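You operate a simulated robot arm through the tools that you are given. There is no shell and no other tool. Be economical: measure what you need, move in short steps, check, and stop when the job is done.

Carry out the task below with a simulated robot arm. There is one attempt and no reset: what you move stays moved.

## Task
Put one of the tins from the top of the side table on the brown flattened carton.

The check looks at the end state, three seconds after you hand in, the way a careful person would. Anything else that was tipped, shoved, dropped, spilled or broken makes it a failure.

## Robot
A 6-joint arm with a two-finger parallel gripper, fixed in place. Base frame: the origin is at the foot of the arm, x ahead of it, y to its left, z up; the work surface is at about z = 0. Readings come in m, degrees, newtons and seconds.
With the tool pointing down near the work surface it reaches from about 0.14 to 0.58 m from the base axis. Its first joint turns from -66.0 to 66.0 degrees. Payload 2.1 kg.
The TCP is the grasp point between the finger pads, 0.03 m short of the fingertips. In the tool frame z runs along the fingers and y along their closing line. The gripper opens to 0.094 m. The fingers are 0.028 m wide and 0.01 m thick; the gripper's body (0.05 by 0.096 m) begins 0.055 m behind the TCP.
Orientation is that of the tool frame in the base frame, as a unit quaternion [x, y, z, w]. With the fingers straight down and closing along the base's y, the tool's x points along the base's -x, its y along +y and its z along -z.

## Interface
- The arm moves only by the tool apply_moves. Its argument "series" is a list of rows, each a list of 3 entries, a list of its own where there are three numbers: the finger opening in cm, from 0 to 9.4, then the shift along the tool's x, y, z in units of 100 mm (1.0 is 100 mm), then the turn about the tool's z in units of 120 degrees (1.0 is 120 degrees). In form: [[hand, [x, y, z], twist], ...]. A call has 1 to 20 rows; each row is the pose to reach, as a shift and turn from the pose commanded when the call began, along the tool's axes at that moment. A call with a number of a shift or a turn outside -1 to 1 is refused whole. Rows are played at 5 a second. More than 0.05 m and 8.6 degrees between two rows, or a gripper value outside its range, and nothing of the call is played. A pose out of reach is approached as far as the arm can. The call stops where the force on the tool passes 40 N (or 10 N more than at its start, if that is more) or the arm is blocked; 0.2 s more then pass. Each finger travels about 0.072 m/s and halts on what it meets, pressing with about 44 N; the grip force reading is that of the motor and also rises with nothing between the fingers. The clock runs only during rows and for 0.2 s after the last one: add rows that repeat a pose to give the fingers time. The reply holds the time, the measured pose of the TCP, the force on the tool along the base axes, the opening and the grip force, in the units named above and with some noise.
- Cameras (640 x 400 px; columns grow to the right, rows downward): "scene" is fixed at [0.0505, -0.3782, 0.4697]; the picture's right is [0.77, -0.63, 0.00], its down [-0.45, -0.55, -0.71] and it looks along [0.45, 0.55, -0.71] (base axes); focal length 263 px, centre (320, 200). "wrist" rides on the gripper at [0.076, 0.014, -0.102] in the tool frame; the picture's right is [-0.18, 0.98, 0.00], its down [-0.75, -0.14, -0.64] and it looks along [-0.63, -0.12, 0.77] (tool axes); focal length 243 px, centre (320, 200). There is no depth. A picture from a camera that has moved, and an enlarged one, comes with that camera's place and axes in the base frame and with its lens.
- snapshot(camera): a new picture of that camera. The clock stands still meanwhile.
- close_up(camera, box): a new picture of the part [left, top, right, bottom] of that camera's present view, enlarged. The clock stands still meanwhile.
- sign_off(): hands the job in; it is judged then, once.

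Go step by step. Nothing tells you positions but the pictures and the camera data: compare them with the known pose of the tool, close in by small moves and look again before you grip or let go. The budget is 90 turns and 46 pictures, counting those below and the enlarged ones. Unless the task says otherwise, let go and move clear before handing in, and close with one line.

The tools are called after "Emit:" as a command line: name --argument value ..., lists and objects as JSON in quotes. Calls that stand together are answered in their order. apply_moves: Moves the arm, as the interface text tells. Its arguments: {"type":"object","properties":{"series":{"type":"array","items":{"type":"array"}}},"required":["series"]} The other tools are called the same way: snapshot (camera) takes a picture; close_up (camera, box) takes an enlarged picture of a part of a camera's view; sign_off () hands the job in.

At the start:

```text
t: 0.0
ee_pos: [0.3035, -0.0599, 0.2526]
orientation: [0.0, 1.0, 0.0, 0.001]
contact_force: [-0.3, 0.6, 0.4]
gripper_width: 0.0938
gripper_force: 0.0
```

scene: 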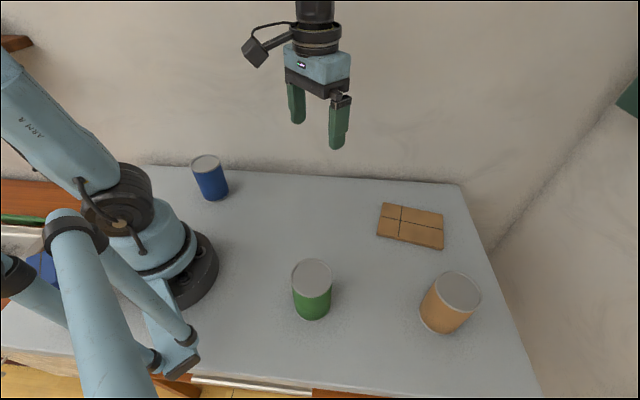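
wrist: 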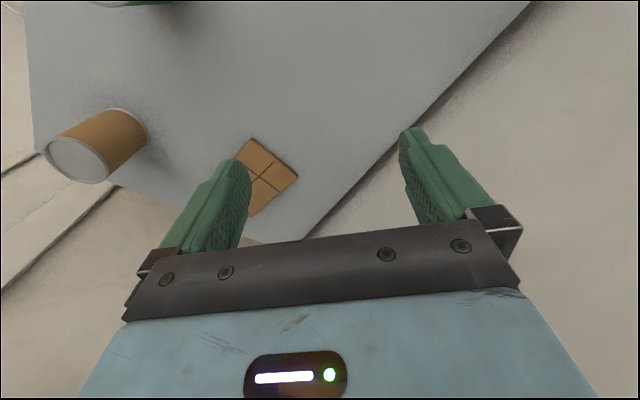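

The picture shows three tins (blue, green, orange) on the grey top and a brown carton near (0.44, -0.21). I'll look closer before choosing one.

Emit:
close_up --camera "scene" --box '[260, 180, 500, 350]'

Emit:
close_up --camera "scene" --box '[0, 130, 260, 400]'

```text
2.35 times, centred on (380, 265) of scene
camera zoom: at [0.0505, -0.3782, 0.4697], right [0.77, -0.63, 0.0], down [-0.45, -0.55, -0.71], along [0.45, 0.55, -0.71], focal length 619 px, centre (179, 47)
```

zoom: 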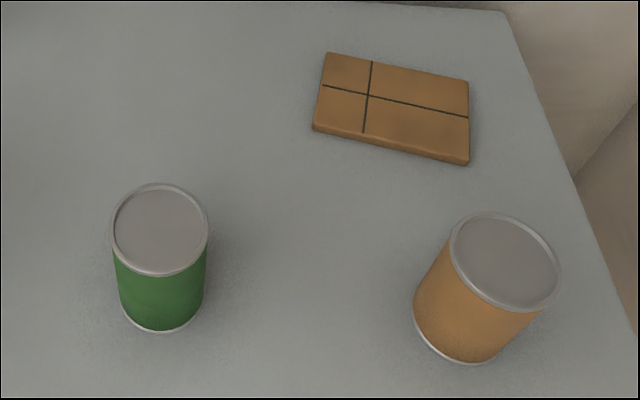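

```text
1.48 times, centred on (130, 265) of scene
camera zoom: at [0.0505, -0.3782, 0.4697], right [0.77, -0.63, 0.0], down [-0.45, -0.55, -0.71], along [0.45, 0.55, -0.71], focal length 390 px, centre (602, 104)
```

zoom: 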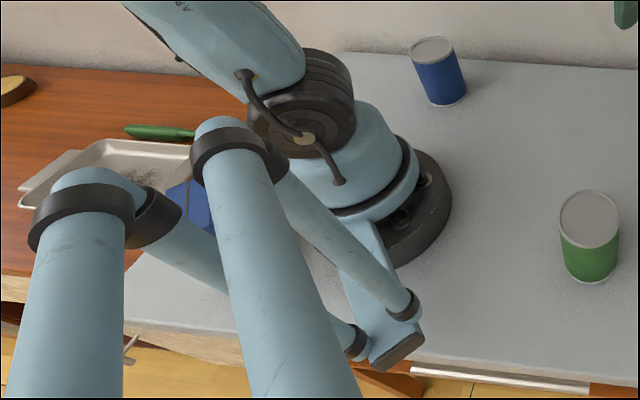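

The green tin sits at about (0.168, -0.215), roughly 6 cm wide and 10 cm tall. The carton is centred at about (0.453, -0.209). I'll move toward a point above the green tin.

Emit:
apply_moves --series '[[9.4, [0.225, -0.25, 0.1], 0], [9.4, [0.45, -0.5, 0.2], 0], [9.4, [0.675, -0.75, 0.3], 0], [9.4, [0.9, -1.0, 0.4], 0], [9.4, [0.9, -1.0, 0.4], 0]]'

```text
t: 1.2
ee_pos: [0.2126, -0.1596, 0.214]
orientation: [0.0, 1.0, 0.0, 0.0]
contact_force: [0.8, 0.0, 0.7]
gripper_width: 0.094
gripper_force: 0.1
```

The move came out as expected. I'll now go above the tin at z ≈ 0.17 and look.

Emit:
apply_moves --series '[[9.4, [0.225, -0.28, 0.2], 0], [9.4, [0.446, -0.554, 0.44], 0], [9.4, [0.446, -0.554, 0.44], 0]]'

Emit:
snapshot --camera "scene"

Emit:
snapshot --camera "wrist"

```text
t: 2.0
ee_pos: [0.1684, -0.2135, 0.1701]
orientation: [0.0, 1.0, 0.0, 0.0]
contact_force: [-0.3, 0.1, 0.0]
gripper_width: 0.0939
gripper_force: 0.0
```

```text
41 pictures are left
```

scene: 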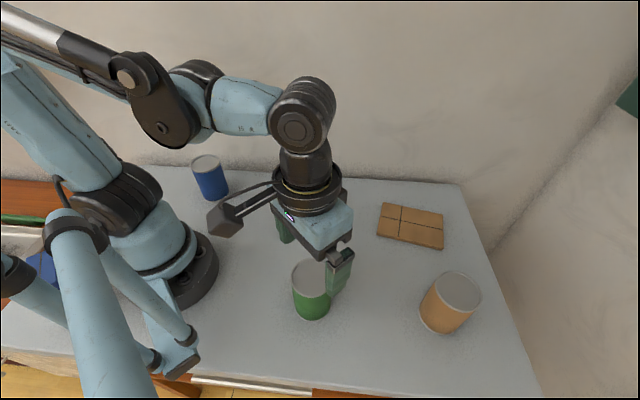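

```text
40 pictures are left
camera wrist: at [0.0932, -0.1992, 0.2727], right [0.18, 0.98, 0.0], down [0.75, -0.14, 0.64], along [0.63, -0.12, -0.77], focal length 243 px, centre (320, 200)
```

wrist: 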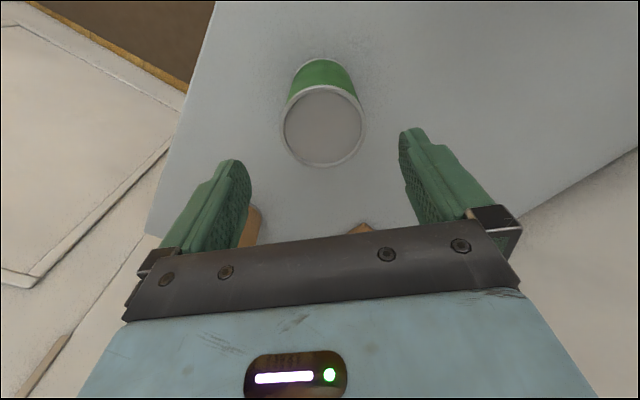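

Both cameras agree: the tin's axis is at about (0.166, -0.213), with its top near z = 0.10. I'll lower straight down with the fingers open.

Emit:
apply_moves --series '[[9.4, [0.01, 0, 0.25], 0], [9.4, [0.02, 0, 0.45], 0], [9.4, [0.02, 0, 0.65], 0], [9.4, [0.02, 0, 0.85], 0], [9.4, [0.02, 0, 1.0], 0], [9.4, [0.02, 0, 1.0], 0]]'

Emit:
snapshot --camera "wrist"

Emit:
close_up --camera "scene" --box '[240, 200, 400, 340]'

```text
t: 3.4
ee_pos: [0.1674, -0.2144, 0.0692]
orientation: [0.0, 1.0, 0.0, -0.001]
contact_force: [-0.6, 0.3, 0.5]
gripper_width: 0.0938
gripper_force: 0.2
```

```text
39 pictures are left
camera wrist: at [0.0922, -0.2001, 0.1723], right [0.18, 0.98, 0.0], down [0.75, -0.14, 0.64], along [0.63, -0.12, -0.77], focal length 243 px, centre (320, 200)
```

wrist: 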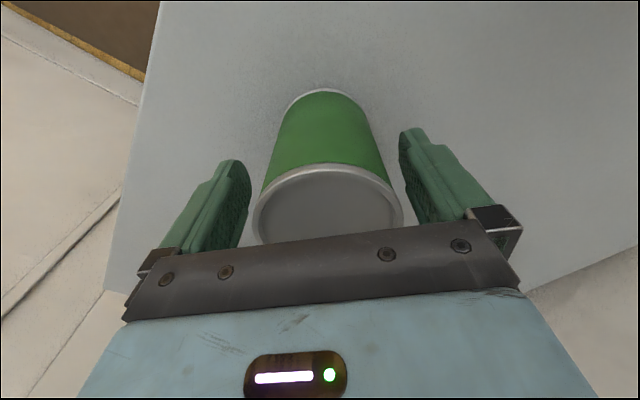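

```text
2.86 times, centred on (320, 270) of scene
camera zoom: at [0.0505, -0.3782, 0.4697], right [0.77, -0.63, 0.0], down [-0.45, -0.55, -0.71], along [0.45, 0.55, -0.71], focal length 751 px, centre (320, 0)
```

zoom: 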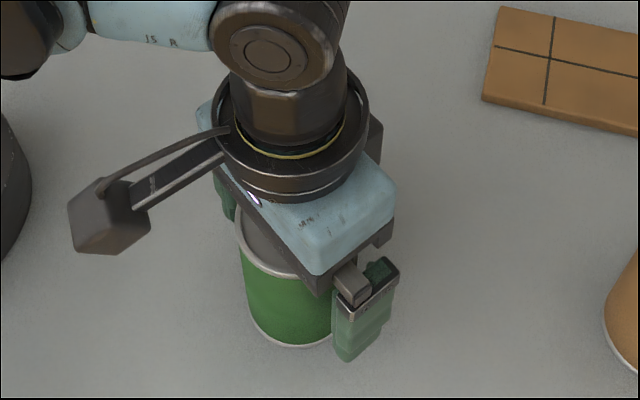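

The tin is centred between the fingers, so I'll close on it.

Emit:
apply_moves --series '[[5, [0, 0, 0], 0], [5, [0, 0, 0], 0], [5, [0, 0, 0], 0], [5, [0, 0, 0], 0]]'

```text
t: 4.4
ee_pos: [0.1675, -0.2152, 0.0688]
orientation: [0.0, 1.0, 0.0, -0.001]
contact_force: [0.5, -0.3, 0.2]
gripper_width: 0.0654
gripper_force: 44.2
```

The grip holds at 65 mm width. I'll lift it slowly.

Emit:
apply_moves --series '[[5, [0, 0, -0.1], 0], [5, [0, 0, -0.3], 0], [5, [0, 0, -0.5], 0], [5, [0, 0, -0.7], 0], [5, [0, 0, -0.9], 0], [5, [0, 0, -0.9], 0]]'

Emit:
snapshot --camera "scene"

```text
t: 5.8
ee_pos: [0.1665, -0.2156, 0.1593]
orientation: [0.0, 1.0, 0.0, 0.001]
contact_force: [-0.6, 0.2, -4.1]
gripper_width: 0.065
gripper_force: 44.0
```

```text
37 pictures are left
```

scene: 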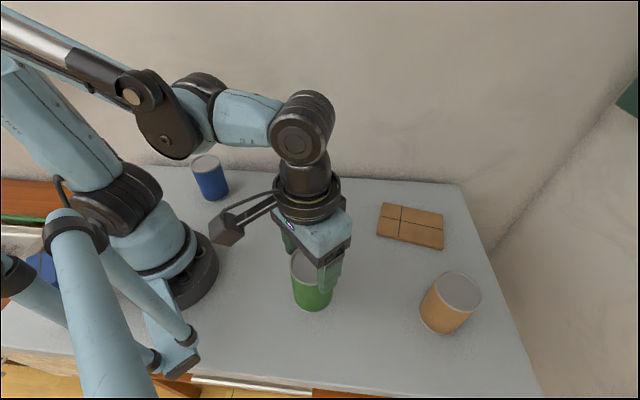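

The tin is lifted and its path along +x clears the orange tin. I'll carry it toward the carton.

Emit:
apply_moves --series '[[5, [-0.15, 0, 0], 0], [5, [-0.4, 0, 0], 0], [5, [-0.65, 0, 0], 0], [5, [-0.85, 0, 0], 0], [5, [-1.0, 0, 0], 0]]'

Emit:
apply_moves --series '[[5, [-0.15, 0, 0], 0], [5, [-0.4, 0, 0], 0], [5, [-0.65, 0, 0], 0], [5, [-0.85, 0, 0], 0], [5, [-1.0, 0, 0], 0]]'

```text
t: 7.0
ee_pos: [0.2671, -0.2144, 0.1578]
orientation: [-0.001, 1.0, 0.0, 0.001]
contact_force: [0.5, 1.2, -4.3]
gripper_width: 0.0652
gripper_force: 44.6
```

```text
t: 8.2
ee_pos: [0.367, -0.216, 0.1586]
orientation: [0.0, 1.0, -0.001, 0.0]
contact_force: [-0.2, 0.1, -3.1]
gripper_width: 0.0649
gripper_force: 44.0
```

The tin is still held. I'll go the rest of the way to above the carton's centre and look.

Emit:
apply_moves --series '[[5, [-0.2, 0.02, 0], 0], [5, [-0.45, 0.04, 0], 0], [5, [-0.7, 0.06, 0], 0], [5, [-0.85, 0.06, 0], 0], [5, [-0.85, 0.06, 0], 0]]'

Emit:
snapshot --camera "scene"

Emit:
snapshot --camera "wrist"

```text
t: 9.4
ee_pos: [0.4515, -0.2081, 0.1593]
orientation: [-0.001, 1.0, 0.0, 0.0]
contact_force: [0.5, 0.0, -3.4]
gripper_width: 0.0649
gripper_force: 44.1
```

```text
36 pictures are left
```

scene: 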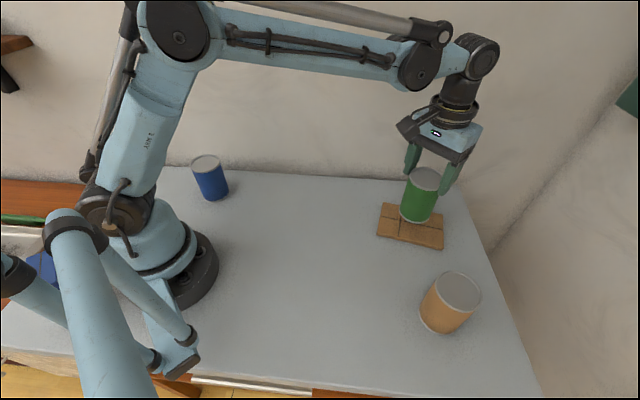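

```text
35 pictures are left
camera wrist: at [0.3766, -0.194, 0.2619], right [0.18, 0.98, 0.0], down [0.75, -0.14, 0.64], along [0.63, -0.12, -0.77], focal length 243 px, centre (320, 200)
```

wrist: 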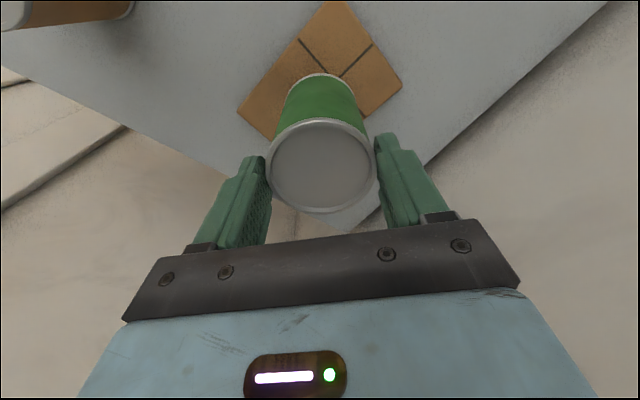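

The tin is above the carton centre, which the wrist view confirms at about (0.451, -0.210). I'll lower it to just above.

Emit:
apply_moves --series '[[5, [0, 0, 0.15], 0], [5, [0, 0, 0.3], 0], [5, [0, 0, 0.45], 0], [5, [0, 0, 0.57], 0], [5, [0, 0, 0.62], 0], [5, [0, 0, 0.62], 0]]'

Emit:
close_up --camera "scene" --box '[350, 150, 490, 270]'

```text
t: 10.1
ee_pos: [0.4521, -0.2077, 0.1267]
orientation: [-0.001, 1.0, 0.0, 0.001]
contact_force: [-0.1, 0.4, 11.2]
gripper_width: 0.0651
gripper_force: 44.1
stopped in row 3: the force on the tool passed its limit (the readings are from after the stop); the commanded pose is now the measured one
```

```text
3.33 times, centred on (420, 210) of scene
camera zoom: at [0.0504, -0.3782, 0.4698], right [0.77, -0.63, 0.0], down [-0.45, -0.55, -0.71], along [0.45, 0.55, -0.71], focal length 876 px, centre (-13, 167)
```

zoom: 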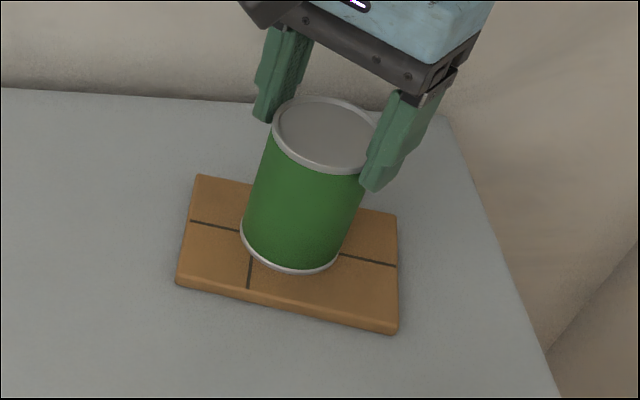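

The tin slid down in the fingers during the carry and is now touching down, upright near (0.453, -0.21). I'll hold still for a moment and check the contact from the wrist before letting go.

Emit:
apply_moves --series '[[5, [0, 0, 0], 0], [5, [0, 0, 0], 0]]'

Emit:
snapshot --camera "wrist"

```text
t: 10.7
ee_pos: [0.4529, -0.2083, 0.1262]
orientation: [0.0, 1.0, 0.0, 0.001]
contact_force: [0.9, -0.3, 18.6]
gripper_width: 0.065
gripper_force: 44.6
```

```text
33 pictures are left
camera wrist: at [0.3771, -0.1934, 0.2297], right [0.18, 0.98, 0.0], down [0.75, -0.14, 0.64], along [0.63, -0.12, -0.77], focal length 243 px, centre (320, 200)
```

wrist: 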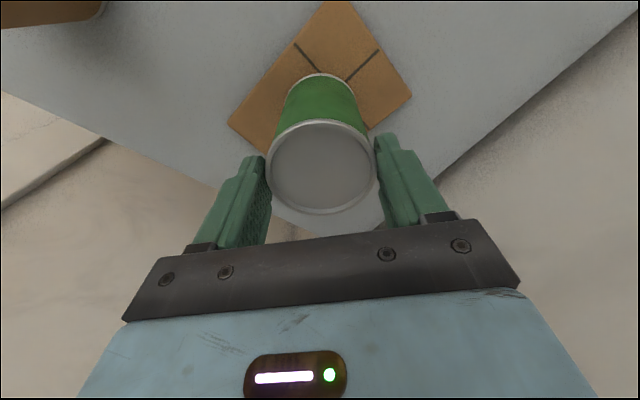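

The tin is pressed on the carton with about 20 N. I'll ease that off slightly before opening.

Emit:
apply_moves --series '[[5, [0, 0, -0.01], 0], [5, [0, 0, -0.01], 0]]'

```text
t: 11.3
ee_pos: [0.4525, -0.208, 0.128]
orientation: [0.0, 1.0, 0.0, 0.001]
contact_force: [2.3, 1.3, 4.5]
gripper_width: 0.065
gripper_force: 43.8
```

The contact is light now, so I'll open slowly.

Emit:
apply_moves --series '[[6.8, [0, 0, 0], 0], [7.5, [0, 0, 0], 0], [8.5, [0, 0, 0], 0], [9.4, [0, 0, 0], 0], [9.4, [0, 0, 0], 0], [9.4, [0, 0, 0], 0]]'

Emit:
snapshot --camera "wrist"

```text
t: 12.7
ee_pos: [0.4505, -0.208, 0.1272]
orientation: [0.001, 1.0, 0.0, 0.001]
contact_force: [0.1, 0.5, 0.2]
gripper_width: 0.0941
gripper_force: 0.1
```

```text
32 pictures are left
camera wrist: at [0.3768, -0.1938, 0.2302], right [0.18, 0.98, 0.0], down [0.75, -0.14, 0.64], along [0.63, -0.12, -0.77], focal length 243 px, centre (320, 200)
```

wrist: 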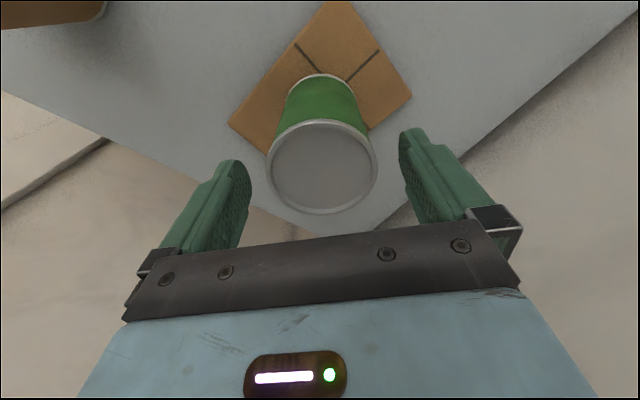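

The fingers are clear and the tin is standing. I'll back straight up and check.

Emit:
apply_moves --series '[[9.4, [0, 0, -0.2], 0], [9.4, [0, 0, -0.45], 0], [9.4, [0, 0, -0.7], 0], [9.4, [0, 0, -0.95], 0], [9.4, [0, 0, -0.95], 0]]'

Emit:
snapshot --camera "scene"

Emit:
close_up --camera "scene" --box '[350, 150, 490, 270]'

```text
t: 13.9
ee_pos: [0.453, -0.2076, 0.2225]
orientation: [0.0, 1.0, 0.0, 0.0]
contact_force: [-0.1, -0.4, 0.0]
gripper_width: 0.094
gripper_force: 0.1
```

```text
31 pictures are left
```

scene: 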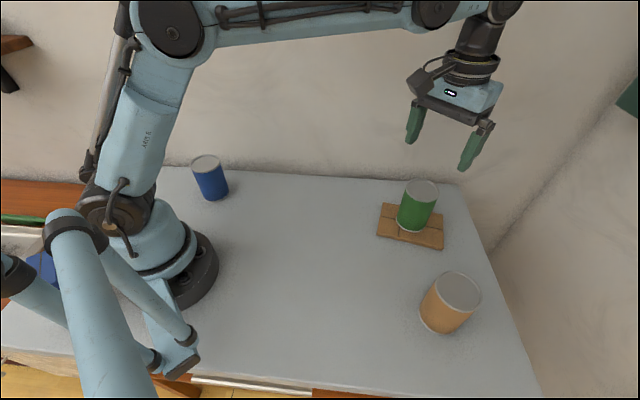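

```text
3.33 times, centred on (420, 210) of scene
camera zoom: at [0.0505, -0.3782, 0.4697], right [0.77, -0.63, 0.0], down [-0.45, -0.55, -0.71], along [0.45, 0.55, -0.71], focal length 876 px, centre (-13, 167)
```

zoom: 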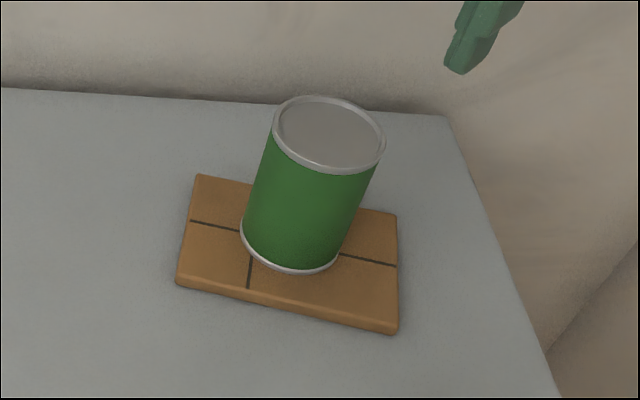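

The green tin stands upright at the middle of the carton. The other tins and the carton haven't moved, and the gripper is clear, so I'm handing in.

Emit:
sign_off

```text
The job is handed in.
```

The green tin is standing upright on the brown carton; it slid down in the fingers while I carried it but landed near the centre, and nothing else moved.
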